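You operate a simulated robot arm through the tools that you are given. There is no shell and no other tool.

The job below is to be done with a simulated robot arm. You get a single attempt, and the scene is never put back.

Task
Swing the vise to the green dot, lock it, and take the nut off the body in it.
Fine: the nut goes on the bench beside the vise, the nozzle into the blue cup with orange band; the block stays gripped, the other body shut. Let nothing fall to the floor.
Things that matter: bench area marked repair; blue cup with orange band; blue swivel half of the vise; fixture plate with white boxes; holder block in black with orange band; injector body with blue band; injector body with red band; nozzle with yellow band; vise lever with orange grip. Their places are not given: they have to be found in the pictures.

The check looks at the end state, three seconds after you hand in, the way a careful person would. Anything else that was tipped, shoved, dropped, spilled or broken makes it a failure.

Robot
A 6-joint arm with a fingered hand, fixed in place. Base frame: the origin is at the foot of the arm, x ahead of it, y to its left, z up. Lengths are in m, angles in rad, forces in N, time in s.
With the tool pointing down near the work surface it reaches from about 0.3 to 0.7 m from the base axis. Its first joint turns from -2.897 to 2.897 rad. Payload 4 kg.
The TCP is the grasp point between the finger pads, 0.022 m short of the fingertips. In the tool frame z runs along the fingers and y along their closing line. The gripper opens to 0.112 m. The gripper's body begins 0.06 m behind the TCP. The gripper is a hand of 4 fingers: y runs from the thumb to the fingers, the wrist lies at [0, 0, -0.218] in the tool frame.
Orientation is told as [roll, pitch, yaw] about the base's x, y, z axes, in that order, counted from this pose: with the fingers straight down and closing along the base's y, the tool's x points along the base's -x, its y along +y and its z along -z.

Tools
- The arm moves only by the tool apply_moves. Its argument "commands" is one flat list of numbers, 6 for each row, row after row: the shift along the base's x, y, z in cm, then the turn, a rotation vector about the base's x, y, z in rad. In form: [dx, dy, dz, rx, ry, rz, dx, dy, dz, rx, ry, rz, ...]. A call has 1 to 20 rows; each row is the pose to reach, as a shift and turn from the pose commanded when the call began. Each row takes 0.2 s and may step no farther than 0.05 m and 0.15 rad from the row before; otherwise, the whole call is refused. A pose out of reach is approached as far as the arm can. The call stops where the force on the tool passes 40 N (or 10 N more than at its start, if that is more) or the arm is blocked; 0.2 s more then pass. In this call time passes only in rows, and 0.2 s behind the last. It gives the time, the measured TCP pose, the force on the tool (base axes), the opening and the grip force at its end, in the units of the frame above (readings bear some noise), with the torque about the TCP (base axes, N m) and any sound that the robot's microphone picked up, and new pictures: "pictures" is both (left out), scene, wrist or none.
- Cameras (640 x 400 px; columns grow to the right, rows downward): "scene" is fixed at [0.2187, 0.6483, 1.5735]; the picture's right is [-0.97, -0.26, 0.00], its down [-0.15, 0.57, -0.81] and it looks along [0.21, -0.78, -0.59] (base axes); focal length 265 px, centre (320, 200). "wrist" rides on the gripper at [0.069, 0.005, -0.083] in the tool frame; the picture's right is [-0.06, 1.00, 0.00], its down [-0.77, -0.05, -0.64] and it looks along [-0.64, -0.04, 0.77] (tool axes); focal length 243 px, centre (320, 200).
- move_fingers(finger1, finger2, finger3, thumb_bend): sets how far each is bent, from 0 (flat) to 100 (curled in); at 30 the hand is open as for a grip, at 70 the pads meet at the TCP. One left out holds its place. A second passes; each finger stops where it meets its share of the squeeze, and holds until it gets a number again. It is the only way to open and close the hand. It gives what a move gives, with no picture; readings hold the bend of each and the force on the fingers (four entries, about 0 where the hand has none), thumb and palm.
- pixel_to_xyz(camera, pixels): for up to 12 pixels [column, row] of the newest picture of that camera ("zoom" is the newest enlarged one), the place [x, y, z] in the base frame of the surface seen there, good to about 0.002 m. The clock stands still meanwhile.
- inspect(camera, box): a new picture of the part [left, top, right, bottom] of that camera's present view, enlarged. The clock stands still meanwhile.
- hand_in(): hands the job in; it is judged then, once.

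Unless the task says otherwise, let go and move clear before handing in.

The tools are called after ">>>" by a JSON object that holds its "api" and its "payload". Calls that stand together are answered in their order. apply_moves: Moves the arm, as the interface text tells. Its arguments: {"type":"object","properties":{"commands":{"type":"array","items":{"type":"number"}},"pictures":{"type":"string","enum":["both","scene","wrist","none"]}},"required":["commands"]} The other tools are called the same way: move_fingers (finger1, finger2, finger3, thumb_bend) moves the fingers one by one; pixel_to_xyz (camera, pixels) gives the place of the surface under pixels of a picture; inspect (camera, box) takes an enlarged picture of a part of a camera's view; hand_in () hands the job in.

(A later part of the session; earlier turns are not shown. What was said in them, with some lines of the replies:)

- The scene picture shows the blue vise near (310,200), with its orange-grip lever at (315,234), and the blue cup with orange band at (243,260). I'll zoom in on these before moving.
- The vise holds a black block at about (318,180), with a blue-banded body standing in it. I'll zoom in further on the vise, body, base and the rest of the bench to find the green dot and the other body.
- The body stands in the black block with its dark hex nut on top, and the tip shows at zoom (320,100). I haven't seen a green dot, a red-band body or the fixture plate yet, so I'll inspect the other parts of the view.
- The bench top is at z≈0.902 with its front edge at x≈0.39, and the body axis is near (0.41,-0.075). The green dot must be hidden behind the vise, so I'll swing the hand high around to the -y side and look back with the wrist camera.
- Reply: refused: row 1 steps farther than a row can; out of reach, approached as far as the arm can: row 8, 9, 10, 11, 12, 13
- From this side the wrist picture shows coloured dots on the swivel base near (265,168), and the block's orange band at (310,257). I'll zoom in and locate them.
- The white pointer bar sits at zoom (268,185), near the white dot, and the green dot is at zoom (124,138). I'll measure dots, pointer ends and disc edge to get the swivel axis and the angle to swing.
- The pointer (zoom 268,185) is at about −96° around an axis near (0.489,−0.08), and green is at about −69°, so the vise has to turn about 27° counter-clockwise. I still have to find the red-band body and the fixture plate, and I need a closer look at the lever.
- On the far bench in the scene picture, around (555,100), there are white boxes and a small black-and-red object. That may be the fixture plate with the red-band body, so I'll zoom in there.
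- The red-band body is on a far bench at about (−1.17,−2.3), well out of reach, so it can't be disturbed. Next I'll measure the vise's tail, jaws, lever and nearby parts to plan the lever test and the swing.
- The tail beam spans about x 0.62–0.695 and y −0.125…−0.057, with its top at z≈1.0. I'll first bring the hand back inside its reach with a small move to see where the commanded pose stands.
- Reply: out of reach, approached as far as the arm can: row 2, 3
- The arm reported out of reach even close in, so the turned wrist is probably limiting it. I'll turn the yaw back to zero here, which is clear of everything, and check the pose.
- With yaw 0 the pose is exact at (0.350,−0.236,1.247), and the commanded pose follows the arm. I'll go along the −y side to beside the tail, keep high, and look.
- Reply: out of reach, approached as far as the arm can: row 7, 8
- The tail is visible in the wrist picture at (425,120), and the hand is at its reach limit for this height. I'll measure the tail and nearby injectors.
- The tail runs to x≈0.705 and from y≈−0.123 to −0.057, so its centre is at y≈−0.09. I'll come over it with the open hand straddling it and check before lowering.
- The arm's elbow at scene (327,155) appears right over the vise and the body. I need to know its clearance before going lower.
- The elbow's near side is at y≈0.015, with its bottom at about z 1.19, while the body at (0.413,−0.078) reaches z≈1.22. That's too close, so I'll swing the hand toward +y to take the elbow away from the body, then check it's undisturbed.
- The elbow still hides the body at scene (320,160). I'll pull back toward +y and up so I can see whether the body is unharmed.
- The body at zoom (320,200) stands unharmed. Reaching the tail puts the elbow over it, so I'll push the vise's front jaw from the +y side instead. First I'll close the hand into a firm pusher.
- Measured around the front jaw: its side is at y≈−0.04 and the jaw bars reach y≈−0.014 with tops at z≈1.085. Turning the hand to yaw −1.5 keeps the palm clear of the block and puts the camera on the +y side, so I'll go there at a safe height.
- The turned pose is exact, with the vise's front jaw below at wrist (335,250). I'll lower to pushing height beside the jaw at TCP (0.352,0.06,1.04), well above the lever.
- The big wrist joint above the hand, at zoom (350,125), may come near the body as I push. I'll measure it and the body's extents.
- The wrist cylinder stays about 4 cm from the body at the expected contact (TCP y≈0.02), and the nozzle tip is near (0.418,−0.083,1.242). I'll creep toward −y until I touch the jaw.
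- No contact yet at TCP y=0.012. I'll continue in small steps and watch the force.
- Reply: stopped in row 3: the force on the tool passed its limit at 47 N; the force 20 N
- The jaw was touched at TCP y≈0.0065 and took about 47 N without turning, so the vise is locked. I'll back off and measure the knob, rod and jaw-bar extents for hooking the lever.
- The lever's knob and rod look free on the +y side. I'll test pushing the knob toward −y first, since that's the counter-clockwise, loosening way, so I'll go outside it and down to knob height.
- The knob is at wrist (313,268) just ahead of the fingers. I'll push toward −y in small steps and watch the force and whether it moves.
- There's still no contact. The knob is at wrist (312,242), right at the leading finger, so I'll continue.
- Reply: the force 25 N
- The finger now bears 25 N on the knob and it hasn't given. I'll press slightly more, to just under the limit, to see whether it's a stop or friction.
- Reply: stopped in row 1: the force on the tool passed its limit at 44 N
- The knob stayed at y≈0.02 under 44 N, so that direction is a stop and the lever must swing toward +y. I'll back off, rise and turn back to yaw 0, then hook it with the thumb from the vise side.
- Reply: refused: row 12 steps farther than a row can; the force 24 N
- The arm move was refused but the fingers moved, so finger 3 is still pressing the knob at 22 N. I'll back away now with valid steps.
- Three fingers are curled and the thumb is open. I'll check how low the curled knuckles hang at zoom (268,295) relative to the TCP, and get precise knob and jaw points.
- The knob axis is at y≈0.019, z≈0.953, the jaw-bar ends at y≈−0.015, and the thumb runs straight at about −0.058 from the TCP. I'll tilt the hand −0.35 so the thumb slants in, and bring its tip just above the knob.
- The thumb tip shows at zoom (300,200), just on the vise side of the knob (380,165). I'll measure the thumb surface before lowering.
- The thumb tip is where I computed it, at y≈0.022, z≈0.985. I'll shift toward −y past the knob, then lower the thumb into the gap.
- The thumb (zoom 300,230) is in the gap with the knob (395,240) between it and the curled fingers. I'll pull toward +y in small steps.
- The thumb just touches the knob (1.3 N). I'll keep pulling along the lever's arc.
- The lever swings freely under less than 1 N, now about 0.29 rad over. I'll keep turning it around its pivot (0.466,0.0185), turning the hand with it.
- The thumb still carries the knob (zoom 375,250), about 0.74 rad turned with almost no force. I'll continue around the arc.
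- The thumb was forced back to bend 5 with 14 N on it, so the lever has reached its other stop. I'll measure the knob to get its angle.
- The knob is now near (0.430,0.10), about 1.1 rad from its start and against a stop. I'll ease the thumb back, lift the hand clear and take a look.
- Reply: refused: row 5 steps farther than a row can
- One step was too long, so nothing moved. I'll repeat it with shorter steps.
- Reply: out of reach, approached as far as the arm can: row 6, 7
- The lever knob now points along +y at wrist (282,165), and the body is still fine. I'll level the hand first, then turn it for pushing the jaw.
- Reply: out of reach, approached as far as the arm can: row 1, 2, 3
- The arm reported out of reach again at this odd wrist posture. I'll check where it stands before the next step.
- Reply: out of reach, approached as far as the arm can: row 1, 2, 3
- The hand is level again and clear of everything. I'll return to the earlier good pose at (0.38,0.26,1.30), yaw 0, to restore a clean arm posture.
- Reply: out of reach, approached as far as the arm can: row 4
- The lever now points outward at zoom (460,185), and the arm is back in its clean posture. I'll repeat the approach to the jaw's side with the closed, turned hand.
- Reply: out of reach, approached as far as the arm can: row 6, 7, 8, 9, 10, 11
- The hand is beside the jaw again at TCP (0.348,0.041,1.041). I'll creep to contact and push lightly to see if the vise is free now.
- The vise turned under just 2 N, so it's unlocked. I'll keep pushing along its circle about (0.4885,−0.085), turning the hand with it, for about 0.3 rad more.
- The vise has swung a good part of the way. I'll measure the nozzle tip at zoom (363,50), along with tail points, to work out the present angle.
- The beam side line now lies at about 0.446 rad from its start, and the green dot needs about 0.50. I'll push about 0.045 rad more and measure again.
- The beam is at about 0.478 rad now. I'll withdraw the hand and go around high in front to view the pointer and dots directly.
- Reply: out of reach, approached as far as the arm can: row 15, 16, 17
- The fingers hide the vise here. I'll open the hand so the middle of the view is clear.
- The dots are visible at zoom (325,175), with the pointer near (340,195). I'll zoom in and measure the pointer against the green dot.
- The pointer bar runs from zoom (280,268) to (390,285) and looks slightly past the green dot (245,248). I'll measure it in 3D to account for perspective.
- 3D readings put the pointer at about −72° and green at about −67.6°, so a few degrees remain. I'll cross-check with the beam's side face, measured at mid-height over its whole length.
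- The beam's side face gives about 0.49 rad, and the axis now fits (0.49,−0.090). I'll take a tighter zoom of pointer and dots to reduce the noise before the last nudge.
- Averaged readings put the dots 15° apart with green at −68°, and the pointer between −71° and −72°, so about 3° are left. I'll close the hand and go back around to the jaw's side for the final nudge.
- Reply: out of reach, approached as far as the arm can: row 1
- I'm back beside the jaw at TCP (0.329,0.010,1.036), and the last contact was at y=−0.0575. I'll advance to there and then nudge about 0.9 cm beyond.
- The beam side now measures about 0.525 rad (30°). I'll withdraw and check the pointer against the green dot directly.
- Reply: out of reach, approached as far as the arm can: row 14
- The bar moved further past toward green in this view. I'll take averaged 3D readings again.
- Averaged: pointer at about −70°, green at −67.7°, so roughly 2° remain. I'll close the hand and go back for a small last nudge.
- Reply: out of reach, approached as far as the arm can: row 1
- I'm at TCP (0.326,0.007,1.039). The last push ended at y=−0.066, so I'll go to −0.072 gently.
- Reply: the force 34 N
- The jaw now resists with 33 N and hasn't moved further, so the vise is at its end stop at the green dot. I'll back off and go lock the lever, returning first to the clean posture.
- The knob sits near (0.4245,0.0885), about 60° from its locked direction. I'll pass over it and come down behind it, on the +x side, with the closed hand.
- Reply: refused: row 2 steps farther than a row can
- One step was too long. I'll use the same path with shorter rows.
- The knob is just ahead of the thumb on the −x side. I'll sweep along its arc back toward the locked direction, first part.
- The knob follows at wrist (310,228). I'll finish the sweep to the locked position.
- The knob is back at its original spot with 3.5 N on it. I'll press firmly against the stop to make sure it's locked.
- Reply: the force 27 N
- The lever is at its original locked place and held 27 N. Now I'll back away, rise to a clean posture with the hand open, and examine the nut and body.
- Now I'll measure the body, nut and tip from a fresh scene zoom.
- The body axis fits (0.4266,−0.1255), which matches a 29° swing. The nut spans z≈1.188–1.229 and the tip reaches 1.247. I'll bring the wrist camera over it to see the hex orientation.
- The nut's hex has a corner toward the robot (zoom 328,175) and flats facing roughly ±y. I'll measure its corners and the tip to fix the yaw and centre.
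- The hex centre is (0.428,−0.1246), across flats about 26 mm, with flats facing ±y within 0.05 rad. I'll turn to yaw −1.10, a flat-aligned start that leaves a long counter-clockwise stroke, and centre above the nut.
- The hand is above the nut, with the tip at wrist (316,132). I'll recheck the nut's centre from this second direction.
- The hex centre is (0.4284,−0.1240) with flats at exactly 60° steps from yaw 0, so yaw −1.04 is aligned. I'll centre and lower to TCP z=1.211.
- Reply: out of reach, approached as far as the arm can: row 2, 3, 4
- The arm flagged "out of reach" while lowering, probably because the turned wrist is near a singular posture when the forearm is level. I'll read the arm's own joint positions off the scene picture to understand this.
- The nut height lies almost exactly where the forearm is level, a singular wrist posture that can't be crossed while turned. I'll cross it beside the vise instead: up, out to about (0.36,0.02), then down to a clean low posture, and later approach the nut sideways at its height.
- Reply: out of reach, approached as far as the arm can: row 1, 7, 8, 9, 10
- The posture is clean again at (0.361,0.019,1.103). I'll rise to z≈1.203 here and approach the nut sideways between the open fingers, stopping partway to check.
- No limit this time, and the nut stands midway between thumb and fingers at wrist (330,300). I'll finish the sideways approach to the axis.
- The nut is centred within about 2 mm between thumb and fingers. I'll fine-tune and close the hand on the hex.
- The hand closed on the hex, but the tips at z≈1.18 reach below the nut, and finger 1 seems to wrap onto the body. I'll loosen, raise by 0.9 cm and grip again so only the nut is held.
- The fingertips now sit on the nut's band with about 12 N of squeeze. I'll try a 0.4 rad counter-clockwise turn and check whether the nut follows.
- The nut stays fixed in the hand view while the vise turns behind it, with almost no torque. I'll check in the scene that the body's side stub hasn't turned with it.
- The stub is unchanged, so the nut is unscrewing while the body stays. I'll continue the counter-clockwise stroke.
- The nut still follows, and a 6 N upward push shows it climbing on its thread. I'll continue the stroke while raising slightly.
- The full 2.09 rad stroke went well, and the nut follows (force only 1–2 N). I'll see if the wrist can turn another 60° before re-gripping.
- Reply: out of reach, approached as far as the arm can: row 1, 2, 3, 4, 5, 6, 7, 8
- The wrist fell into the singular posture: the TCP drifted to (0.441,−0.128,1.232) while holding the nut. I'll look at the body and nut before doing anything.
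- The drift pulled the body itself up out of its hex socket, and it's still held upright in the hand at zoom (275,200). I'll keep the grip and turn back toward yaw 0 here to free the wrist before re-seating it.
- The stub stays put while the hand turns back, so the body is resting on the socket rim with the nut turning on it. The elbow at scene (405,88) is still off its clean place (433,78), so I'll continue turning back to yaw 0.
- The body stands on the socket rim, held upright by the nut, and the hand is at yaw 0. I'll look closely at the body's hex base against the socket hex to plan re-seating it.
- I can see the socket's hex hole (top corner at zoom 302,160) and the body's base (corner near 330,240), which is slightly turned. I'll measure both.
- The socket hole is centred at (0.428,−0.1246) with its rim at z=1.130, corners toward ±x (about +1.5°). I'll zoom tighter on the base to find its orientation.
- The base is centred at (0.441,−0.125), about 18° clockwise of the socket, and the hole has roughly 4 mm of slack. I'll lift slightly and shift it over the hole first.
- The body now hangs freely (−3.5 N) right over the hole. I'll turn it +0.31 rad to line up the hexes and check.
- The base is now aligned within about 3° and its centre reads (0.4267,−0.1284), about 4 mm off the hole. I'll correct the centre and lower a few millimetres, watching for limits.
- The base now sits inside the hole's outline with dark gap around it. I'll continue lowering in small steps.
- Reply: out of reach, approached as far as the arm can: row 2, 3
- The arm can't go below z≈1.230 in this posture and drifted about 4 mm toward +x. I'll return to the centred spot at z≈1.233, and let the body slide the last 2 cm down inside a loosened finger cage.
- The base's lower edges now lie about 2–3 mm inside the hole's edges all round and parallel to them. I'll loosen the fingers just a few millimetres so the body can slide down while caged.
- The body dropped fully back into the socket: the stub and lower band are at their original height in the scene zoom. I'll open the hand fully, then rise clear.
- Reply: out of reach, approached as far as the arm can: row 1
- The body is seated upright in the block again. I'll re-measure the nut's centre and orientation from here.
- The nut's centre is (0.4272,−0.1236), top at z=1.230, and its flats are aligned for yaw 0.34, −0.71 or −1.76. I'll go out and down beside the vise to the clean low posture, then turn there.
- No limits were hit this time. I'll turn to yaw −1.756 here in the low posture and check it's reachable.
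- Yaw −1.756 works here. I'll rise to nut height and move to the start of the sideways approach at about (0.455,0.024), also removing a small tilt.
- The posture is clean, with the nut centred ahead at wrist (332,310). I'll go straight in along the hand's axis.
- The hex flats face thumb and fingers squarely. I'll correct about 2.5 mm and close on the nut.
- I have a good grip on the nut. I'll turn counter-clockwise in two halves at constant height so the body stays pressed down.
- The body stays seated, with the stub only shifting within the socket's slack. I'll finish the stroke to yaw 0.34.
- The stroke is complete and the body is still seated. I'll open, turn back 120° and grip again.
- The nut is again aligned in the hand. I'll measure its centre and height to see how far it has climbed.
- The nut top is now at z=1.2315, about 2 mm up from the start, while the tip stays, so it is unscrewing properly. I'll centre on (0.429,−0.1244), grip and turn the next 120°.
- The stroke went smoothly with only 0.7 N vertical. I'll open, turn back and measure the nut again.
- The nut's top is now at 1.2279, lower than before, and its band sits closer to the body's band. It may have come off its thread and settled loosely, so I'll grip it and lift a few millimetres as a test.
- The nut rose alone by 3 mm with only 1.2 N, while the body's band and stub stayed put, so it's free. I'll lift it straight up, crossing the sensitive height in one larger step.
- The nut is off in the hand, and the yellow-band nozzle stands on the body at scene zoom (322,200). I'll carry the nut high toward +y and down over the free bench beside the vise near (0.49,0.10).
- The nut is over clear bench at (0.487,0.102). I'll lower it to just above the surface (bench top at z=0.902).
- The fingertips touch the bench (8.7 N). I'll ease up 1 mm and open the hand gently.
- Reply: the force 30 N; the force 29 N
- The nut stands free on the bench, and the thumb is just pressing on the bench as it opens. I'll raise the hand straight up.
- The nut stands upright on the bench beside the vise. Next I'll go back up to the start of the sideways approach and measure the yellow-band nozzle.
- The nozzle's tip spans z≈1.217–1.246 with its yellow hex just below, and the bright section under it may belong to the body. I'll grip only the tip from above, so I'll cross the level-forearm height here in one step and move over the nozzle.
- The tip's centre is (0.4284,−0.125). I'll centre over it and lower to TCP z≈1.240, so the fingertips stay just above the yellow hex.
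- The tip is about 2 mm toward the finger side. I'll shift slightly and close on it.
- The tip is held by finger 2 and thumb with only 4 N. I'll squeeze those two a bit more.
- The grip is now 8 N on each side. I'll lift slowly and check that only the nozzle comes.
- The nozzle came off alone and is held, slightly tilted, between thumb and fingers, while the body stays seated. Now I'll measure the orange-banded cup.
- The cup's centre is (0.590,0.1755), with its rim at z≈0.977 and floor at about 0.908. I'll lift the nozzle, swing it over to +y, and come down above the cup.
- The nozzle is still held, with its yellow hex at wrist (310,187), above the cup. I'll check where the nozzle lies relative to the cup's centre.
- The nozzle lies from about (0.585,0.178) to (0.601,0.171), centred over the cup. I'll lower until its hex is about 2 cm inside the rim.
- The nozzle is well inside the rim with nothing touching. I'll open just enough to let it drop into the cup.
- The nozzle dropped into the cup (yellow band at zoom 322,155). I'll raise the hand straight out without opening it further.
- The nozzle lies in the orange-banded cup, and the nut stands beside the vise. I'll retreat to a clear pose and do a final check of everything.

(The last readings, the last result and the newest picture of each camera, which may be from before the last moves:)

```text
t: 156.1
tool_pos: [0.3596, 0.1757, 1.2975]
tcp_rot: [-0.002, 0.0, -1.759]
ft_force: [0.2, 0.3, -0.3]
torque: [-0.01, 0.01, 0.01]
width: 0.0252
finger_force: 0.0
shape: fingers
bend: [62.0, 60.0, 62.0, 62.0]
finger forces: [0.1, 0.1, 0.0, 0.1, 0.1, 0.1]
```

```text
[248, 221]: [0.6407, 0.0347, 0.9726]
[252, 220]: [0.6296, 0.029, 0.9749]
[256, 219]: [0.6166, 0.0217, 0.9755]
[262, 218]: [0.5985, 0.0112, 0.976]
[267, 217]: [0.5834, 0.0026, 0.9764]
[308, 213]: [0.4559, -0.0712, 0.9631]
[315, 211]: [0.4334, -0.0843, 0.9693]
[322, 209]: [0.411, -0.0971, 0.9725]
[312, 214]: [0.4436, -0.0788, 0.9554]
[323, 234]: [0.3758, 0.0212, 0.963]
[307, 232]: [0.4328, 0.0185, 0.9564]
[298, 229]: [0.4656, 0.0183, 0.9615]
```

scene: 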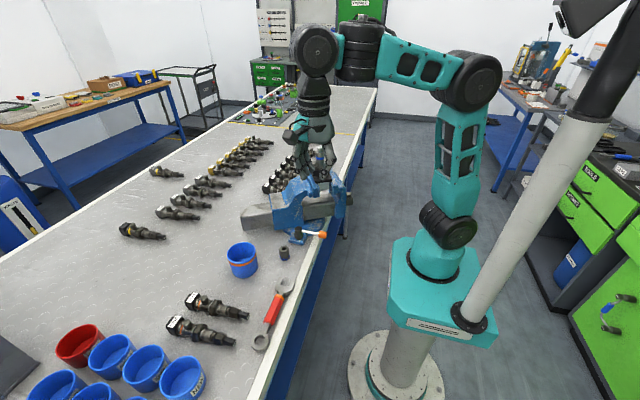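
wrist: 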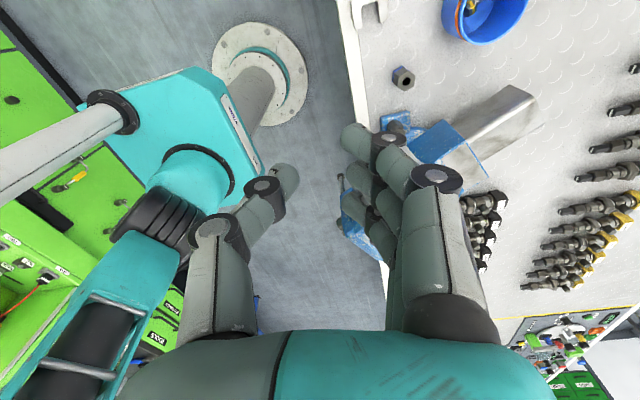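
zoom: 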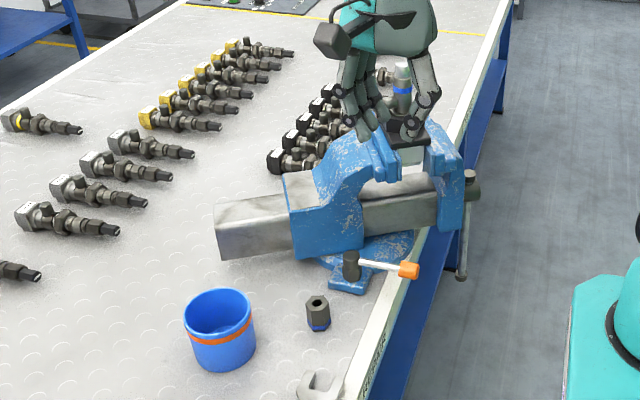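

The beam side measures 0.524 rad, exactly the 30° to the green dot, and the lever knob is back at its locked spot (0.376,0.021). I'll move the hand further aside for a last look at the body in the block.

>>> {"api": "apply_moves", "payload": {"commands": [0, 4, 0, 0, 0, 0, 0, 8, 0, 0, 0, 0, -1, 12, 0, 0, 0, 0], "pictures": "both"}}

>>> {"api": "inspect", "payload": {"camera": "scene", "box": [280, 130, 370, 200]}}

>>> {"api": "inspect", "payload": {"camera": "scene", "box": [205, 200, 345, 360]}}

```text
t: 156.8
tool_pos: [0.3463, 0.2937, 1.3002]
tcp_rot: [0.0, 0.002, -1.759]
ft_force: [-0.9, 0.3, -0.2]
torque: [0.01, 0.01, 0.01]
width: 0.0249
finger_force: 0.1
shape: fingers
bend: [62.0, 60.0, 62.0, 62.0]
finger forces: [0.0, 0.0, 0.0, 0.1, 0.0, 0.1]
```

scene: 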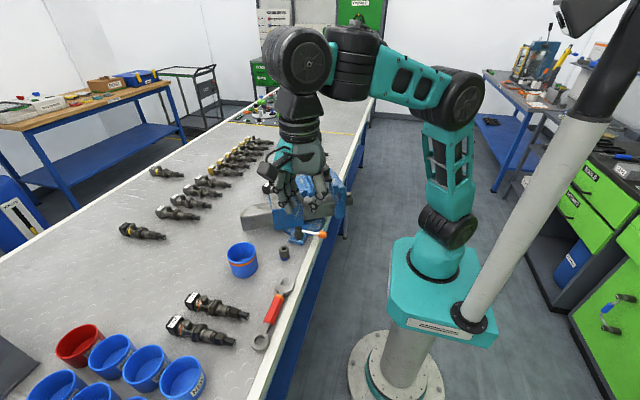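
wrist: 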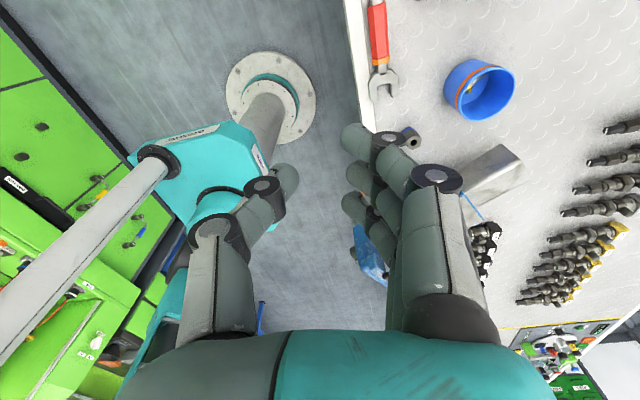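

```text
5.71 times, centred on (325, 165) of scene
```

zoom: 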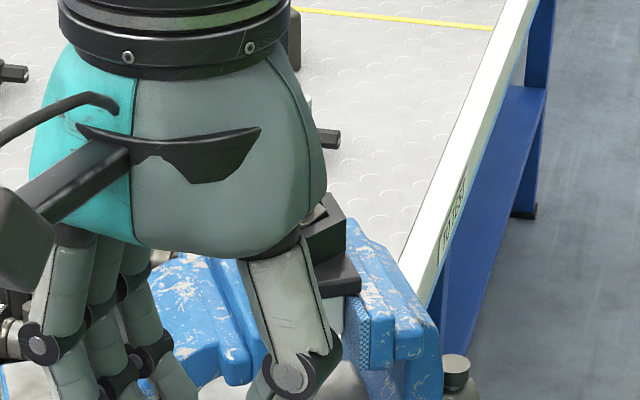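

```text
2.50 times, centred on (275, 280) of scene
```

zoom: 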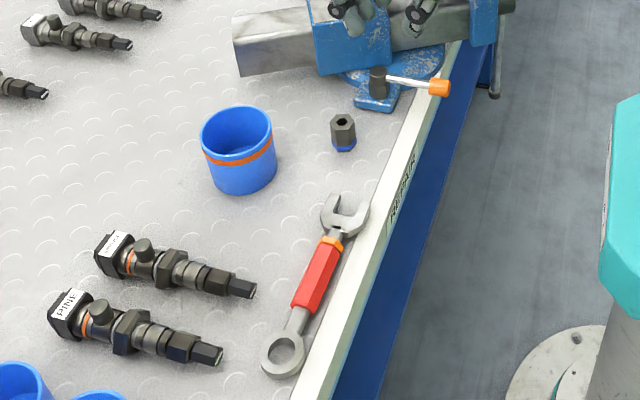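

Everything on the bench is undisturbed, but the hand hides the body from the scene camera. I'll move to the starting place, where the body was visible.

>>> {"api": "apply_moves", "payload": {"commands": [-1, -4, 2, 0, 0, 0, -2, -8, 4, 0, 0, 0, -3.5, -12, 6, 0, 0, 0, -4.5, -16, 7.5, 0, 0, 0], "pictures": "scene"}}

>>> {"api": "inspect", "payload": {"camera": "scene", "box": [280, 125, 370, 200]}}

```text
t: 157.8
tool_pos: [0.304, 0.1329, 1.375]
tcp_rot: [-0.001, 0.001, -1.758]
ft_force: [0.3, 0.9, -0.2]
torque: [-0.02, 0.0, 0.04]
width: 0.0251
finger_force: 0.0
shape: fingers
bend: [62.0, 60.0, 62.0, 62.0]
finger forces: [0.1, 0.0, 0.0, 0.0, 0.1, 0.0]
```

scene: 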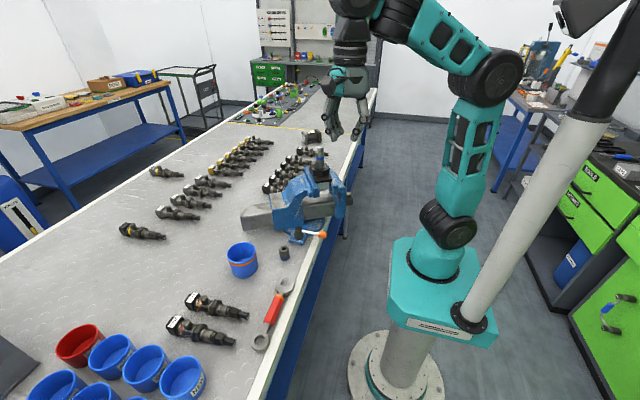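

```text
5.33 times, centred on (325, 162) of scene
```

zoom: 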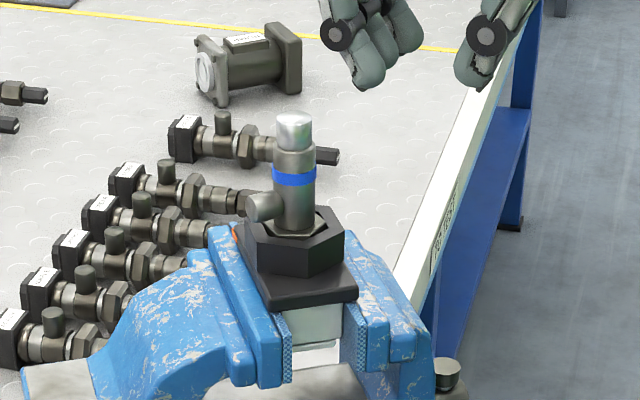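

The last pictures show the open body standing in the gripped block at zoom (293,185). The vise is locked at the green dot, the nut is on the bench at scene (285,253), and the nozzle is in the orange-banded cup. The hand is clear, so I'm handing in.

>>> {"api": "hand_in", "payload": {}}

```text
The job is handed in.
```

I've handed in the job. The vise is at the green dot and locked, the nut is off and on the bench beside it, and the nozzle is in the blue cup with the orange band.

- **Vise position:** it is against its end stop at the green dot. The vise body measures a 30° swing, which matches the spacing from the white dot to the green one. An earlier reading of the pointer itself came out about 2° short of the dot's centre.
- **Lock:** the lever is back in its original locked position and held 27 N. I did not push on the vise again afterwards to test it.
- **Body:** while unscrewing, the arm drifted and pulled the blue-band body up out of its hex socket. I held it in the hand the whole time and set it back in the block. In the last picture it stands seated, and the vise still grips the block.
- **Everything else:** the red-band body is on a far bench out of reach, so it was never touched. Nothing fell, and nothing else in the pictures was moved or tipped.
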